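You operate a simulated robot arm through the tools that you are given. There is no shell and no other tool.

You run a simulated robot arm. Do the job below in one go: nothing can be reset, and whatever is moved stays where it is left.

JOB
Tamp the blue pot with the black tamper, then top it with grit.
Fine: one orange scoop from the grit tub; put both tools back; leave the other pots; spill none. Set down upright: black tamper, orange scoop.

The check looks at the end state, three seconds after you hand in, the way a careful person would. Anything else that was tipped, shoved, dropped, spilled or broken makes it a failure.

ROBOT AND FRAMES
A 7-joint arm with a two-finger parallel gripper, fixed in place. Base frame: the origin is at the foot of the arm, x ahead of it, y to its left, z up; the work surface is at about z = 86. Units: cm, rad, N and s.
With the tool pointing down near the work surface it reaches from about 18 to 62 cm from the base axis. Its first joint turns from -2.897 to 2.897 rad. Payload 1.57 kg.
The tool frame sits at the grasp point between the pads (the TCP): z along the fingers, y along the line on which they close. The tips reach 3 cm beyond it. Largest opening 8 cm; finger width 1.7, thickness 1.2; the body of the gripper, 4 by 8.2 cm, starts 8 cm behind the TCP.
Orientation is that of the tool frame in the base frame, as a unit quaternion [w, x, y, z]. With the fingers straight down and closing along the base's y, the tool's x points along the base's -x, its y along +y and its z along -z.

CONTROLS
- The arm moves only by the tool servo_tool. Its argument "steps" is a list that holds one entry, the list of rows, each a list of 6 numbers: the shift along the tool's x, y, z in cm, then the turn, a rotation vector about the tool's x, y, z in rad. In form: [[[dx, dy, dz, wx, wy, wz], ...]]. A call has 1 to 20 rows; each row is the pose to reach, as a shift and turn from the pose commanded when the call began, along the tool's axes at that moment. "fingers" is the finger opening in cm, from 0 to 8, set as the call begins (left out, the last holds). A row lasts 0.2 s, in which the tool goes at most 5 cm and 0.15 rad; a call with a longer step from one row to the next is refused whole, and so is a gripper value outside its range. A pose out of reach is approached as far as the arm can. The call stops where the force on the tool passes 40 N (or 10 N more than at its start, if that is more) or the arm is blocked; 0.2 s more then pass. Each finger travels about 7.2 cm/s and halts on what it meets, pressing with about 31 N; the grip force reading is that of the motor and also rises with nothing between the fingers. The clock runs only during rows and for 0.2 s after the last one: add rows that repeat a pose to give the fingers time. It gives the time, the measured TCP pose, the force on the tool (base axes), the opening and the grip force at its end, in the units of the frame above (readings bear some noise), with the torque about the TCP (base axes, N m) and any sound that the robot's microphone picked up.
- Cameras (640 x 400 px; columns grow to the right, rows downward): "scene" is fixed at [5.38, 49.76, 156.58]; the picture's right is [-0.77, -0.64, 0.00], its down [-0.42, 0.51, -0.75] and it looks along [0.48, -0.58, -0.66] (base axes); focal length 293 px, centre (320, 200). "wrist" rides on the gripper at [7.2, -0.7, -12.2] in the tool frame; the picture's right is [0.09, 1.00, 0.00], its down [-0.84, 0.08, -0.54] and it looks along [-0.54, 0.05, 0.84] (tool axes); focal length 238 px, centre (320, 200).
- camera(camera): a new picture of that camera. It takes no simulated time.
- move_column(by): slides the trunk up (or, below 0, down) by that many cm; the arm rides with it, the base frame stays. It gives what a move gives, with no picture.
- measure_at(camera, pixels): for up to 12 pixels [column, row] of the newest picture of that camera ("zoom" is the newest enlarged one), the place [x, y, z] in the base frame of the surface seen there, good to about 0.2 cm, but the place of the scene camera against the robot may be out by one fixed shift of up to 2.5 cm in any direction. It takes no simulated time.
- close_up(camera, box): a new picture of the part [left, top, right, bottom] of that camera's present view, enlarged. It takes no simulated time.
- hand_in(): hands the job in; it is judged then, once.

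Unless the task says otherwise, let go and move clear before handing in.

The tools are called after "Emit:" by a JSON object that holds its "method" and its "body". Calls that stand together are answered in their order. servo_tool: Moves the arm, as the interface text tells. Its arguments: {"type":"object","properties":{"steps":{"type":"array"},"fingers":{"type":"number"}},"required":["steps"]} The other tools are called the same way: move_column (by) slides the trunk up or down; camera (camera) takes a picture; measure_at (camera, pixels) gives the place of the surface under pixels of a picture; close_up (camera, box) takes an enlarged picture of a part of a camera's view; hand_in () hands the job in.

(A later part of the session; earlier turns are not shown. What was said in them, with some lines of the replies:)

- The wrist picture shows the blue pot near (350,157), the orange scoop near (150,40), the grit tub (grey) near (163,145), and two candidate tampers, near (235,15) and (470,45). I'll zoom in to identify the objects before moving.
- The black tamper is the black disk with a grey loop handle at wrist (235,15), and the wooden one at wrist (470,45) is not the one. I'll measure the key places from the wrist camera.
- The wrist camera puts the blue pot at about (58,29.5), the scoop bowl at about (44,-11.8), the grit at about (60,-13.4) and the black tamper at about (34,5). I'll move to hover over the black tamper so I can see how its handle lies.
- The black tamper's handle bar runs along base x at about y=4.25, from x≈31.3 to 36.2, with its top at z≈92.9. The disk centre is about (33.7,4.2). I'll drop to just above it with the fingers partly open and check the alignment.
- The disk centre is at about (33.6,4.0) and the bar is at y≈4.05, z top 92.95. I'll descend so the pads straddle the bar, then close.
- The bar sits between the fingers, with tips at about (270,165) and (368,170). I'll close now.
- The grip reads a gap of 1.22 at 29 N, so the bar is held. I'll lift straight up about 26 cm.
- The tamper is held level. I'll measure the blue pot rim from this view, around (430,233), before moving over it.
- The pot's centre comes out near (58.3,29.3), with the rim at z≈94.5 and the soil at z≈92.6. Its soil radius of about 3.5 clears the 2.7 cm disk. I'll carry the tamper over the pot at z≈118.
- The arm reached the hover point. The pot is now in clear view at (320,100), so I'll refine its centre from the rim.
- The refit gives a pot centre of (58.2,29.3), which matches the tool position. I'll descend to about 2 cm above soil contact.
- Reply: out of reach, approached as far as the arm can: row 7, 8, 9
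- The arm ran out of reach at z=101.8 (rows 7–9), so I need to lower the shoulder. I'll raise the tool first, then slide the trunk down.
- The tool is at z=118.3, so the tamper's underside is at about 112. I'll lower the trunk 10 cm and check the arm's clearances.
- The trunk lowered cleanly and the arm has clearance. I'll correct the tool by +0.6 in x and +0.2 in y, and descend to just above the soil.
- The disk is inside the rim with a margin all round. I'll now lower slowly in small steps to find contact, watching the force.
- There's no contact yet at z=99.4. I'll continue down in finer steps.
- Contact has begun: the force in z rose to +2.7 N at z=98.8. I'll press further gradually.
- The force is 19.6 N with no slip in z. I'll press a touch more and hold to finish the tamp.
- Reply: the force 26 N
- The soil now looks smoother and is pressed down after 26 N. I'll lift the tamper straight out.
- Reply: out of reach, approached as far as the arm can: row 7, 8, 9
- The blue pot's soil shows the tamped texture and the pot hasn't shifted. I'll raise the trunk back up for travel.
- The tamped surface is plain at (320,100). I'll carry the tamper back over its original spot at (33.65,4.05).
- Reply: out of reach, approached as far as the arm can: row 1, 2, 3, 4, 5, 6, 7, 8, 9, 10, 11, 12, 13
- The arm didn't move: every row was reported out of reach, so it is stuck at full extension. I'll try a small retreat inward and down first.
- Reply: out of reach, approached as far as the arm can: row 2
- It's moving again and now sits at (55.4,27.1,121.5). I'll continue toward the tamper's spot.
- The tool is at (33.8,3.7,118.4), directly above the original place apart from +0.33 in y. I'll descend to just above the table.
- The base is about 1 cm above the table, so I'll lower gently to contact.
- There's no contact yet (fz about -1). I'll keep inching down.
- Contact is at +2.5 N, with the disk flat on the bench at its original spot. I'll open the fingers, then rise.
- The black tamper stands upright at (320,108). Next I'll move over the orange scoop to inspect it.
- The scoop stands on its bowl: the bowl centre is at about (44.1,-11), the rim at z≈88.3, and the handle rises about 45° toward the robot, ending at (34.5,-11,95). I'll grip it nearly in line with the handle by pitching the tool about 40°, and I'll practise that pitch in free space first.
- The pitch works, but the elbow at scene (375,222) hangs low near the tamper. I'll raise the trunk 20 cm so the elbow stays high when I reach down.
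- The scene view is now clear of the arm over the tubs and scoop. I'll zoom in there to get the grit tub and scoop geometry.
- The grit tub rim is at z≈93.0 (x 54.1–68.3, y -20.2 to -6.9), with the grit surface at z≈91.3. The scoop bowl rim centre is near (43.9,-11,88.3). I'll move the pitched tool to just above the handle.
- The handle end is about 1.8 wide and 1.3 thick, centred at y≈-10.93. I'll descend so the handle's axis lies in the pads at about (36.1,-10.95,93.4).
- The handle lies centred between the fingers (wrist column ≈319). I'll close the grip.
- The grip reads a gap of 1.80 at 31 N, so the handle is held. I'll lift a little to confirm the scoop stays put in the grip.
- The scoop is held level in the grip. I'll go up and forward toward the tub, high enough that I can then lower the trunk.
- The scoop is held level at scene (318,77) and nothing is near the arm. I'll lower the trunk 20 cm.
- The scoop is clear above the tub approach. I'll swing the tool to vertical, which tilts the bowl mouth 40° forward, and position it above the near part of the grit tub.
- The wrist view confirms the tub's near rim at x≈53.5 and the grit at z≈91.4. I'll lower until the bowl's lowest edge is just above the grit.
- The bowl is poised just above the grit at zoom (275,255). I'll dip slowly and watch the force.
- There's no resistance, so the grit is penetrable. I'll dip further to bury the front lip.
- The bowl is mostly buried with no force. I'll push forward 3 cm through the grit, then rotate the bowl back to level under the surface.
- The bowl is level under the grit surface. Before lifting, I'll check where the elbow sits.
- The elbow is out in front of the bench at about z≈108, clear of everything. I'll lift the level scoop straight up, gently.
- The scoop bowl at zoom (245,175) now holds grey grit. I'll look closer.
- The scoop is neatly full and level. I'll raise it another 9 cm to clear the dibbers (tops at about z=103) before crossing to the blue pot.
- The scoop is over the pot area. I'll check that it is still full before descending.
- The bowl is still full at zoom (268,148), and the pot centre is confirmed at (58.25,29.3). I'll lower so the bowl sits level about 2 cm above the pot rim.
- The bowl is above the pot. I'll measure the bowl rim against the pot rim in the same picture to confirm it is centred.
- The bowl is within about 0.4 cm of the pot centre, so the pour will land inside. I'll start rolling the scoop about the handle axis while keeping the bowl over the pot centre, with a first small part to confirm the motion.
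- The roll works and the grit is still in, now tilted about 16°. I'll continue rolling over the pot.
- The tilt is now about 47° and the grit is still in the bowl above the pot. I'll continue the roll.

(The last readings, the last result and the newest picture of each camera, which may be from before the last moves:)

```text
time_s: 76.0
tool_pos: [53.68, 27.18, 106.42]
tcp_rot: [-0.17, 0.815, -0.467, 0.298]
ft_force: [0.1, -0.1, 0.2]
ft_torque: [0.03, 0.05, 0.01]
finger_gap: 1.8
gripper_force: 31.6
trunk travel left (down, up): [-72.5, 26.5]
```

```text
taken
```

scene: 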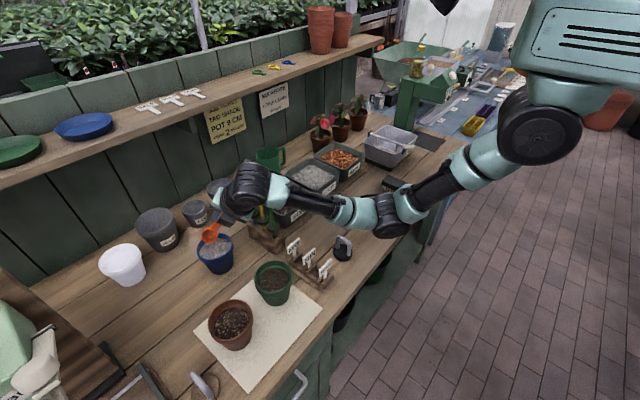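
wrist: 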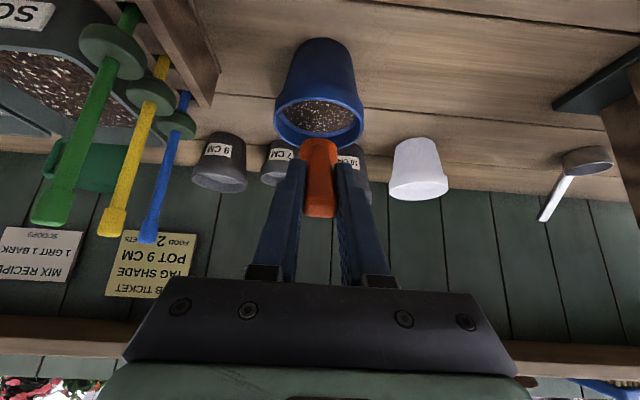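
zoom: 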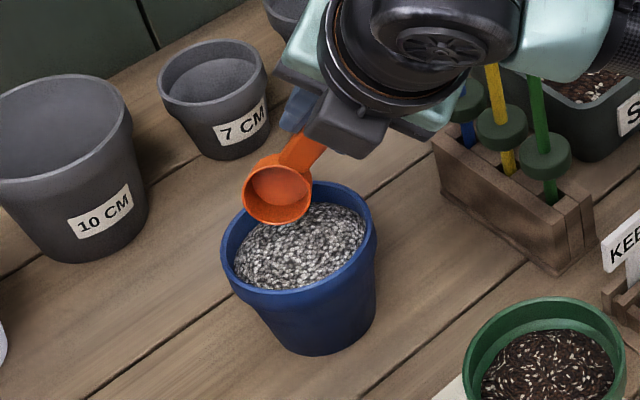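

The pot is now covered with grit and the scoop bowl at zoom (278,185) looks empty, with nothing on the bench. I'll roll back the same way, over the pot.

Emit:
{"method": "servo_tool", "body": {"steps": [[[-0.03, 0.38, 0, 0, 0, 0.15], [-0.11, 0.75, 0, 0, 0, 0.3], [-0.25, 1.11, 0, 0, 0, 0.45], [-0.45, 1.44, 0, 0, 0, 0.6], [-0.68, 1.74, 0, 0, 0, 0.75], [-0.97, 2.0, 0, 0, 0, 0.9], [-1.28, 2.21, 0, 0, 0, 1.05], [-1.63, 2.38, 0, 0, 0, 1.2], [-1.99, 2.49, 0, 0, 0, 1.35], [-2.37, 2.54, 0, 0, 0, 1.5], [-2.75, 2.54, 0, 0, 0, 1.65], [-3.13, 2.48, 0, 0, 0, 1.8], [-3.49, 2.37, 0, 0, 0, 1.95], [-3.84, 2.2, 0, 0, 0, 2.1], [-3.84, 2.2, 0, 0, 0, 2.1]]], "fingers": 0}}

Emit:
{"method": "close_up", "body": {"camera": "scene", "box": [170, 190, 270, 285]}}

Emit:
{"method": "camera", "body": {"camera": "wrist"}}

```text
time_s: 79.2
tool_pos: [50.57, 29.39, 104.16]
tcp_rot: [0.343, 0.001, 0.94, 0.001]
ft_force: [0.5, -0.2, -0.7]
ft_torque: [-0.02, 0.03, -0.03]
finger_gap: 1.8
gripper_force: 31.3
trunk travel left (down, up): [-72.5, 26.5]
```

```text
4.21 times, centred on (220, 238) of scene
```

zoom: 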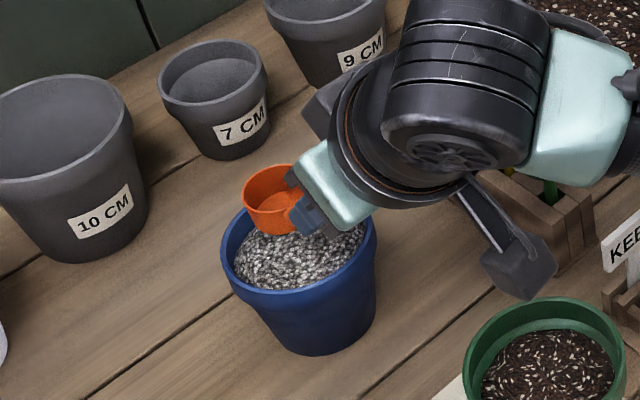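

```text
taken
```

wrist: 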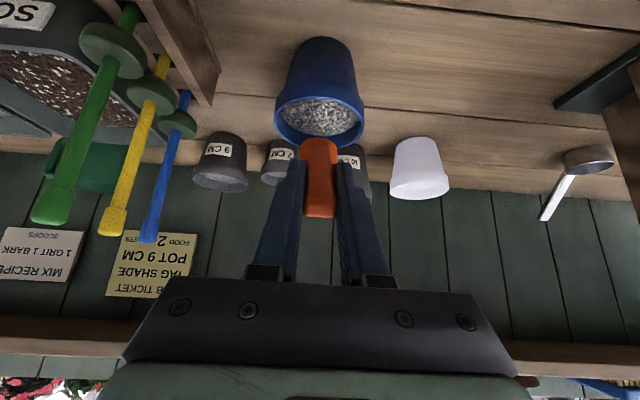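

The scoop is empty and level, and the pot's grit cover looks even. I'll lift clear and carry the scoop back across at height.

Emit:
{"method": "servo_tool", "body": {"steps": [[[-0.97, 0, -1.15, 0, 0, 0], [-2.58, 0, -3.06, 0, 0, 0], [-4.5, 0, -5.36, 0, 0, 0], [-6.44, 0, -7.65, 0, 0, 0], [-7.73, 0, -9.18, 0, 0, 0], [-7.73, 0, -9.18, 0, 0, 0]]], "fingers": 0}}

Emit:
{"method": "servo_tool", "body": {"steps": [[[0, -1, 0, 0, 0, 0], [0, -3, 0, 0, 0, 0], [0.05, -6, -0.05, 0, 0, 0], [0.1, -9, -0.1, 0, 0, 0], [0.1, -12, -0.1, 0, 0, 0], [0.15, -15, -0.1, 0, 0, 0], [0.15, -18, -0.15, 0, 0, 0], [0.2, -21, -0.15, 0, 0, 0], [0.2, -24, -0.2, 0, 0, 0], [0.25, -27, -0.2, 0, 0, 0], [0.3, -30, -0.25, 0, 0, 0], [0.3, -33, -0.25, 0, 0, 0], [0.35, -36, -0.3, 0, 0, 0], [0.38, -39, -0.32, 0, 0, 0], [0.38, -41, -0.32, 0, 0, 0], [0.38, -41.8, -0.32, 0, 0, 0], [0.38, -41.8, -0.32, 0, 0, 0]]], "fingers": 0}}

Emit:
{"method": "camera", "body": {"camera": "scene"}}

```text
time_s: 80.6
tool_pos: [50.73, 29.35, 116.06]
tcp_rot: [0.343, 0.0, 0.939, 0.0]
ft_force: [0.2, 0.4, 0.2]
ft_torque: [-0.02, 0.04, -0.01]
finger_gap: 1.81
gripper_force: 31.1
trunk travel left (down, up): [-72.5, 26.5]
```

```text
time_s: 84.2
tool_pos: [50.2, -12.31, 116.15]
tcp_rot: [0.343, -0.001, 0.939, 0.0]
ft_force: [-0.6, 0.3, 0.1]
ft_torque: [0.02, 0.03, 0.03]
finger_gap: 1.81
gripper_force: 31.4
trunk travel left (down, up): [-72.5, 26.5]
```

```text
taken
```

scene: 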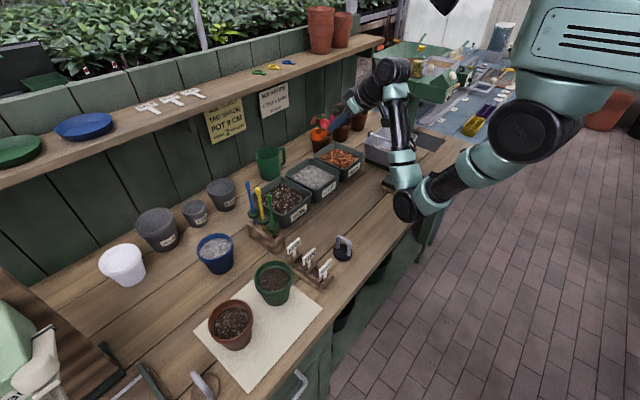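

All clear: the pot has its grit and the other pots are unmoved. I'll raise the trunk 20 cm for the set-down reach, as before.

Emit:
{"method": "move_column", "body": {"by": 20}}

Emit:
{"method": "close_up", "body": {"camera": "scene", "box": [180, 220, 360, 330]}}

```text
time_s: 86.4
tool_pos: [50.3, -12.4, 136.08]
tcp_rot: [0.342, 0.001, 0.94, 0.0]
ft_force: [0.6, -1.1, -0.4]
ft_torque: [0.02, 0.08, -0.01]
finger_gap: 1.82
gripper_force: 30.8
trunk travel left (down, up): [-92.5, 6.5]
```

```text
3.56 times, centred on (270, 275) of scene
```

zoom: 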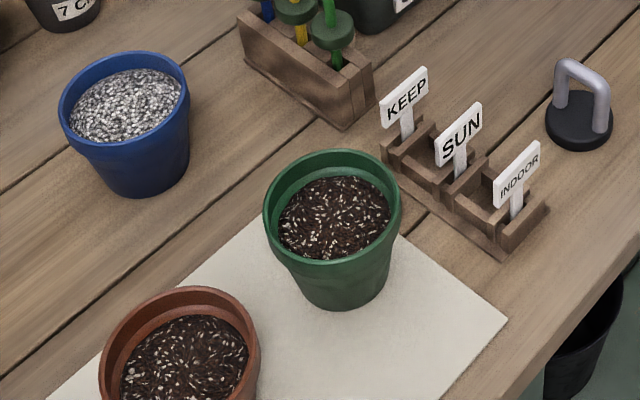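

The blue pot shows an even grit top, and the tamper and the other pots are undisturbed. I'll bring the scoop down over its original spot, stopping about 8 cm high.

Emit:
{"method": "servo_tool", "body": {"steps": [[[1.5, 0.06, 0.8, 0, 0, 0], [4.5, 0.2, 2.4, 0, 0, 0], [7.9, 0.34, 4.2, 0, 0, 0], [11.3, 0.5, 6.0, 0, 0, 0], [14.7, 0.63, 7.8, 0, 0, 0], [18.1, 0.77, 9.6, 0, 0, 0], [21.5, 0.92, 11.4, 0, 0, 0], [24.9, 1.06, 13.2, 0, 0, 0], [28.3, 1.2, 15.0, 0, 0, 0], [31.2, 1.33, 16.5, 0, 0, 0], [32.9, 1.4, 17.43, 0, 0, 0], [32.9, 1.4, 17.43, 0, 0, 0]]], "fingers": 0}}

Emit:
{"method": "camera", "body": {"camera": "scene"}}

Emit:
{"method": "camera", "body": {"camera": "wrist"}}

```text
time_s: 89.0
tool_pos: [36.19, -11.0, 101.5]
tcp_rot: [0.342, 0.0, 0.94, 0.0]
ft_force: [-0.6, 0.2, -0.1]
ft_torque: [0.0, -0.02, -0.03]
finger_gap: 1.79
gripper_force: 30.8
trunk travel left (down, up): [-92.5, 6.5]
```

```text
taken
```

scene: 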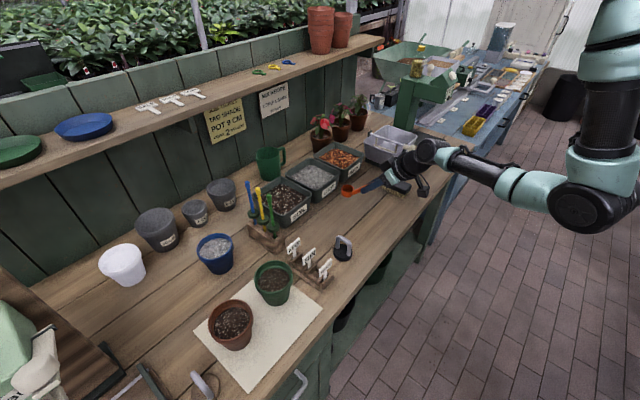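

```text
taken
```

wrist: 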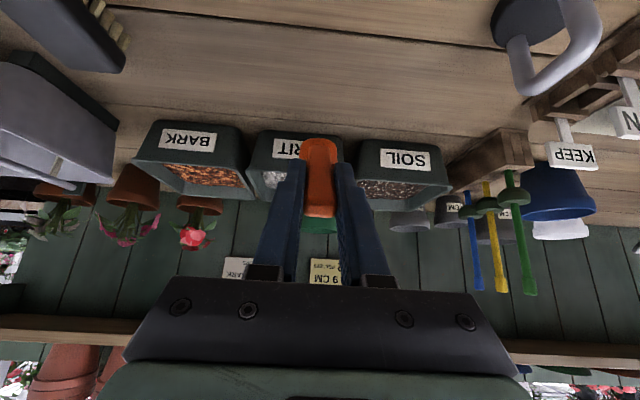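

The view matches the one from when I first lifted the scoop, so the position is right. I'll lower to just above the bench.

Emit:
{"method": "servo_tool", "body": {"steps": [[[0.97, 0, 1.15, 0, 0, 0], [2.25, 0, 2.68, 0, 0, 0], [3.54, 0, 4.2, 0, 0, 0], [4.37, 0, 5.2, 0, 0, 0], [4.76, 0, 5.67, 0, 0, 0], [4.76, 0, 5.67, 0, 0, 0]]], "fingers": 0}}

Emit:
{"method": "close_up", "body": {"camera": "scene", "box": [310, 160, 450, 250]}}

```text
time_s: 90.4
tool_pos: [36.21, -11.21, 94.13]
tcp_rot: [0.343, 0.0, 0.939, 0.0]
ft_force: [0.5, -0.4, -0.5]
ft_torque: [0.0, 0.04, 0.05]
finger_gap: 1.82
gripper_force: 31.0
trunk travel left (down, up): [-92.5, 6.5]
```

```text
4.44 times, centred on (380, 205) of scene
```

zoom: 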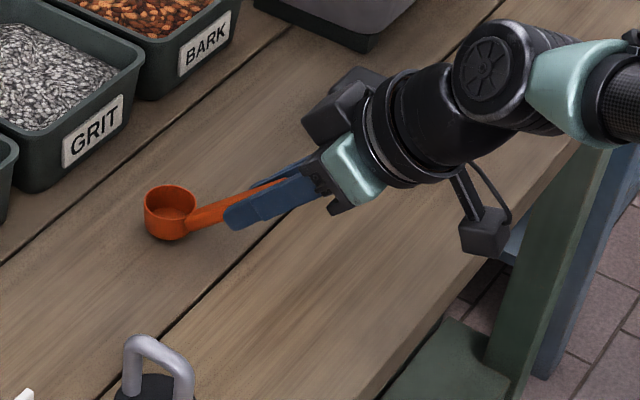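

The bowl is about 0.6 cm above the bench, so I'll ease it down in small steps while checking the force.

Emit:
{"method": "servo_tool", "body": {"steps": [[[0.13, 0, 0.15, 0, 0, 0], [0.26, 0, 0.31, 0, 0, 0], [0.32, 0, 0.38, 0, 0, 0], [0.32, 0, 0.38, 0, 0, 0]]], "fingers": 0}}

```text
time_s: 91.4
tool_pos: [36.31, -10.93, 93.64]
tcp_rot: [0.343, 0.0, 0.939, 0.0]
ft_force: [-0.6, 0.6, -0.4]
ft_torque: [0.02, 0.01, 0.03]
finger_gap: 1.82
gripper_force: 30.4
trunk travel left (down, up): [-92.5, 6.5]
```

Emit:
{"method": "servo_tool", "body": {"steps": [[[0.06, 0, 0.08, 0, 0, 0], [0.1, 0, 0.12, 0, 0, 0], [0.1, 0, 0.12, 0, 0, 0]]], "fingers": 0}}

```text
time_s: 92.2
tool_pos: [36.26, -10.93, 93.62]
tcp_rot: [0.345, 0.0, 0.939, -0.001]
ft_force: [-0.5, 0.5, 5.8]
ft_torque: [0.1, -0.35, 0.09]
finger_gap: 1.79
gripper_force: 30.6
trunk travel left (down, up): [-92.5, 6.5]
```

Contact is at 5.8 N. I'll ease off slightly, then open the fingers.

Emit:
{"method": "servo_tool", "body": {"steps": [[[-0.04, 0, -0.05, 0, 0, 0], [-0.04, 0, -0.05, 0, 0, 0]]], "fingers": 0}}

Emit:
{"method": "close_up", "body": {"camera": "scene", "box": [310, 160, 450, 250]}}

```text
time_s: 92.8
tool_pos: [36.21, -11.0, 93.52]
tcp_rot: [0.343, 0.0, 0.939, 0.0]
ft_force: [1.7, 0.3, 2.5]
ft_torque: [0.07, -0.35, 0.05]
finger_gap: 1.79
gripper_force: 30.5
trunk travel left (down, up): [-92.5, 6.5]
```

```text
4.44 times, centred on (380, 205) of scene
```

zoom: 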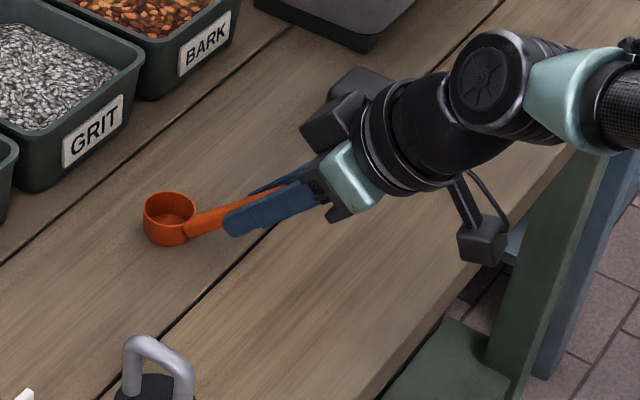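

The scoop rests flat at its original place with light contact (2.5 N). I'll open the fingers now.

Emit:
{"method": "servo_tool", "body": {"steps": [[[0, 0, 0, 0, 0, 0], [0, 0, 0, 0, 0, 0], [0, 0, 0, 0, 0, 0]]], "fingers": 5}}

Emit:
{"method": "close_up", "body": {"camera": "scene", "box": [310, 160, 450, 250]}}

Emit:
{"method": "camera", "body": {"camera": "wrist"}}

```text
time_s: 93.6
tool_pos: [36.25, -10.96, 93.52]
tcp_rot: [0.343, -0.001, 0.939, 0.001]
ft_force: [-0.4, 0.4, -0.7]
ft_torque: [-0.01, -0.02, 0.05]
finger_gap: 5.0
gripper_force: 0.0
trunk travel left (down, up): [-92.5, 6.5]
```

```text
4.44 times, centred on (380, 205) of scene
```

zoom: 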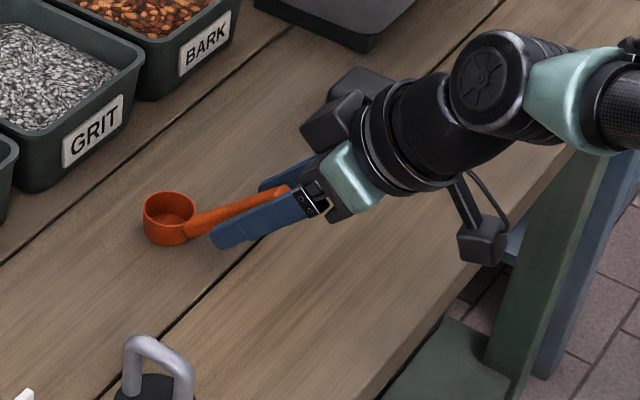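

```text
taken
```

wrist: 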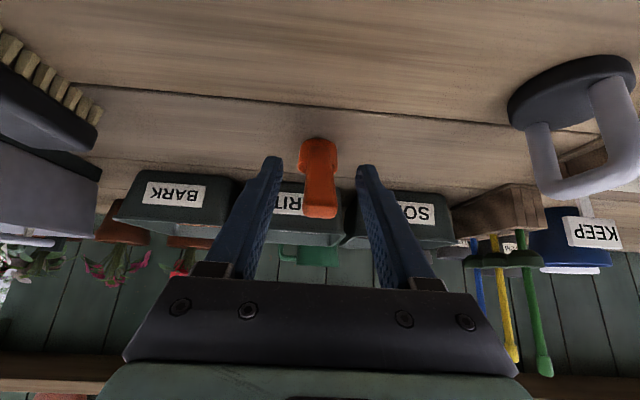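

The scoop stands upright and free. I'll rise straight up and clear.

Emit:
{"method": "servo_tool", "body": {"steps": [[[-0.64, 0, -0.77, 0, 0, 0], [-1.93, 0, -2.3, 0, 0, 0], [-3.86, 0, -4.6, 0, 0, 0], [-5.8, 0, -6.9, 0, 0, 0], [-7.72, 0, -9.19, 0, 0, 0], [-9.65, 0, -11.5, 0, 0, 0], [-11.6, 0, -13.8, 0, 0, 0], [-11.6, 0, -13.8, 0, 0, 0]]], "fingers": 5}}

Emit:
{"method": "camera", "body": {"camera": "scene"}}

Emit:
{"method": "camera", "body": {"camera": "wrist"}}

Emit:
{"method": "close_up", "body": {"camera": "scene", "box": [240, 140, 400, 260]}}

```text
time_s: 95.4
tool_pos: [36.07, -11.09, 111.51]
tcp_rot: [0.343, 0.001, 0.939, 0.0]
ft_force: [0.3, -0.7, 0.2]
ft_torque: [0.01, -0.02, 0.02]
finger_gap: 5.0
gripper_force: 0.0
trunk travel left (down, up): [-92.5, 6.5]
```

```text
taken
```

scene: 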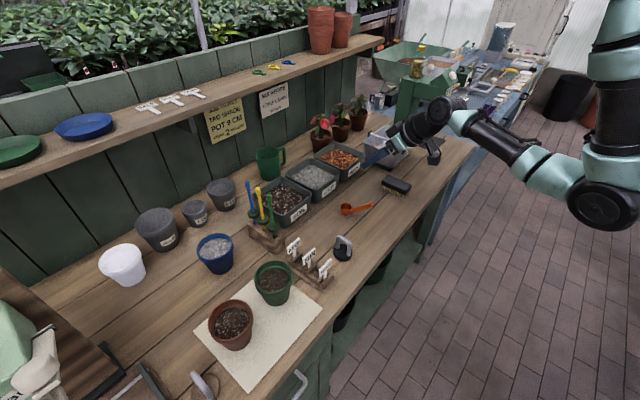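

```text
taken
```

wrist: 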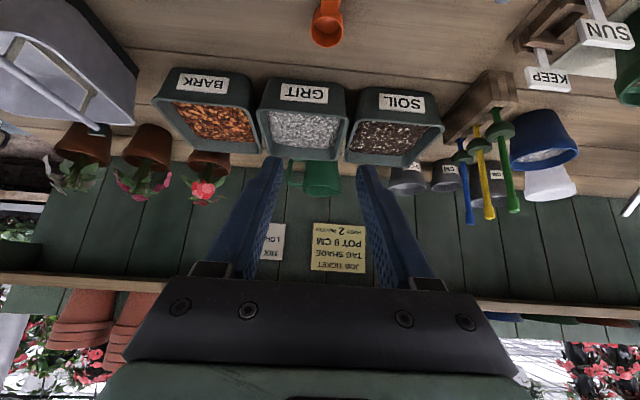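

```text
3.33 times, centred on (320, 200) of scene
```

zoom: 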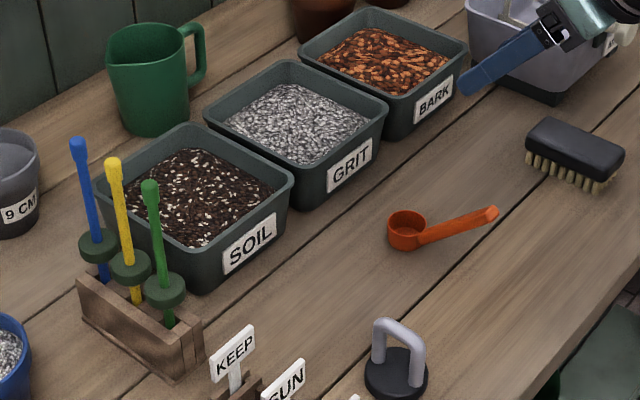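

Both tools stand upright in their original places at zoom (440,230) and (395,355). I'll take one last look for stray grit around the pot and along the carry path.

Emit:
{"method": "close_up", "body": {"camera": "scene", "box": [160, 200, 300, 300]}}

Emit:
{"method": "close_up", "body": {"camera": "scene", "box": [325, 190, 395, 265]}}

```text
4.00 times, centred on (230, 250) of scene
```

zoom: 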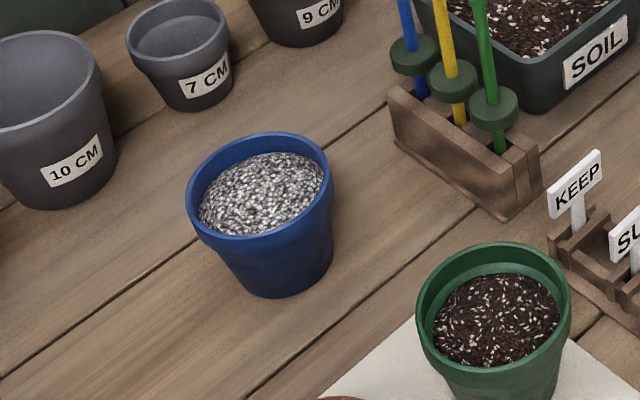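

```text
5.33 times, centred on (360, 228) of scene
```

zoom: 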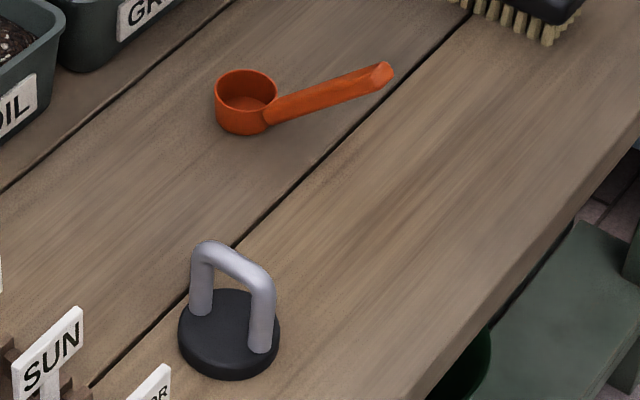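

The blue pot is tamped and evenly topped with grit, there is no stray grit on the bench, and both tools stand upright where they started with the gripper clear. I'm handing in.

Emit:
{"method": "hand_in", "body": {}}

```text
The job is handed in.
```

The job is handed in. The blue pot is tamped and topped with one orange scoop of grit from the grit tub.

- **Tamping:** I pressed the soil with the black tamper to about 26 N. The whole surface looked smooth and pressed afterwards.
- **Grit:** I poured the scoop with its bowl centred over the pot. The last close-ups showed an even layer of grit in the pot and none on the bench around it.
- **Tools:** The black tamper and the orange scoop are both upright, within a few millimetres of where they started. The scoop is empty.
- **Other pots:** The arm did not touch any of the other pots, and they looked unmoved in the final pictures.

The gripper was open and clear of everything when I handed in. The trunk was left about 20 cm above its starting height.
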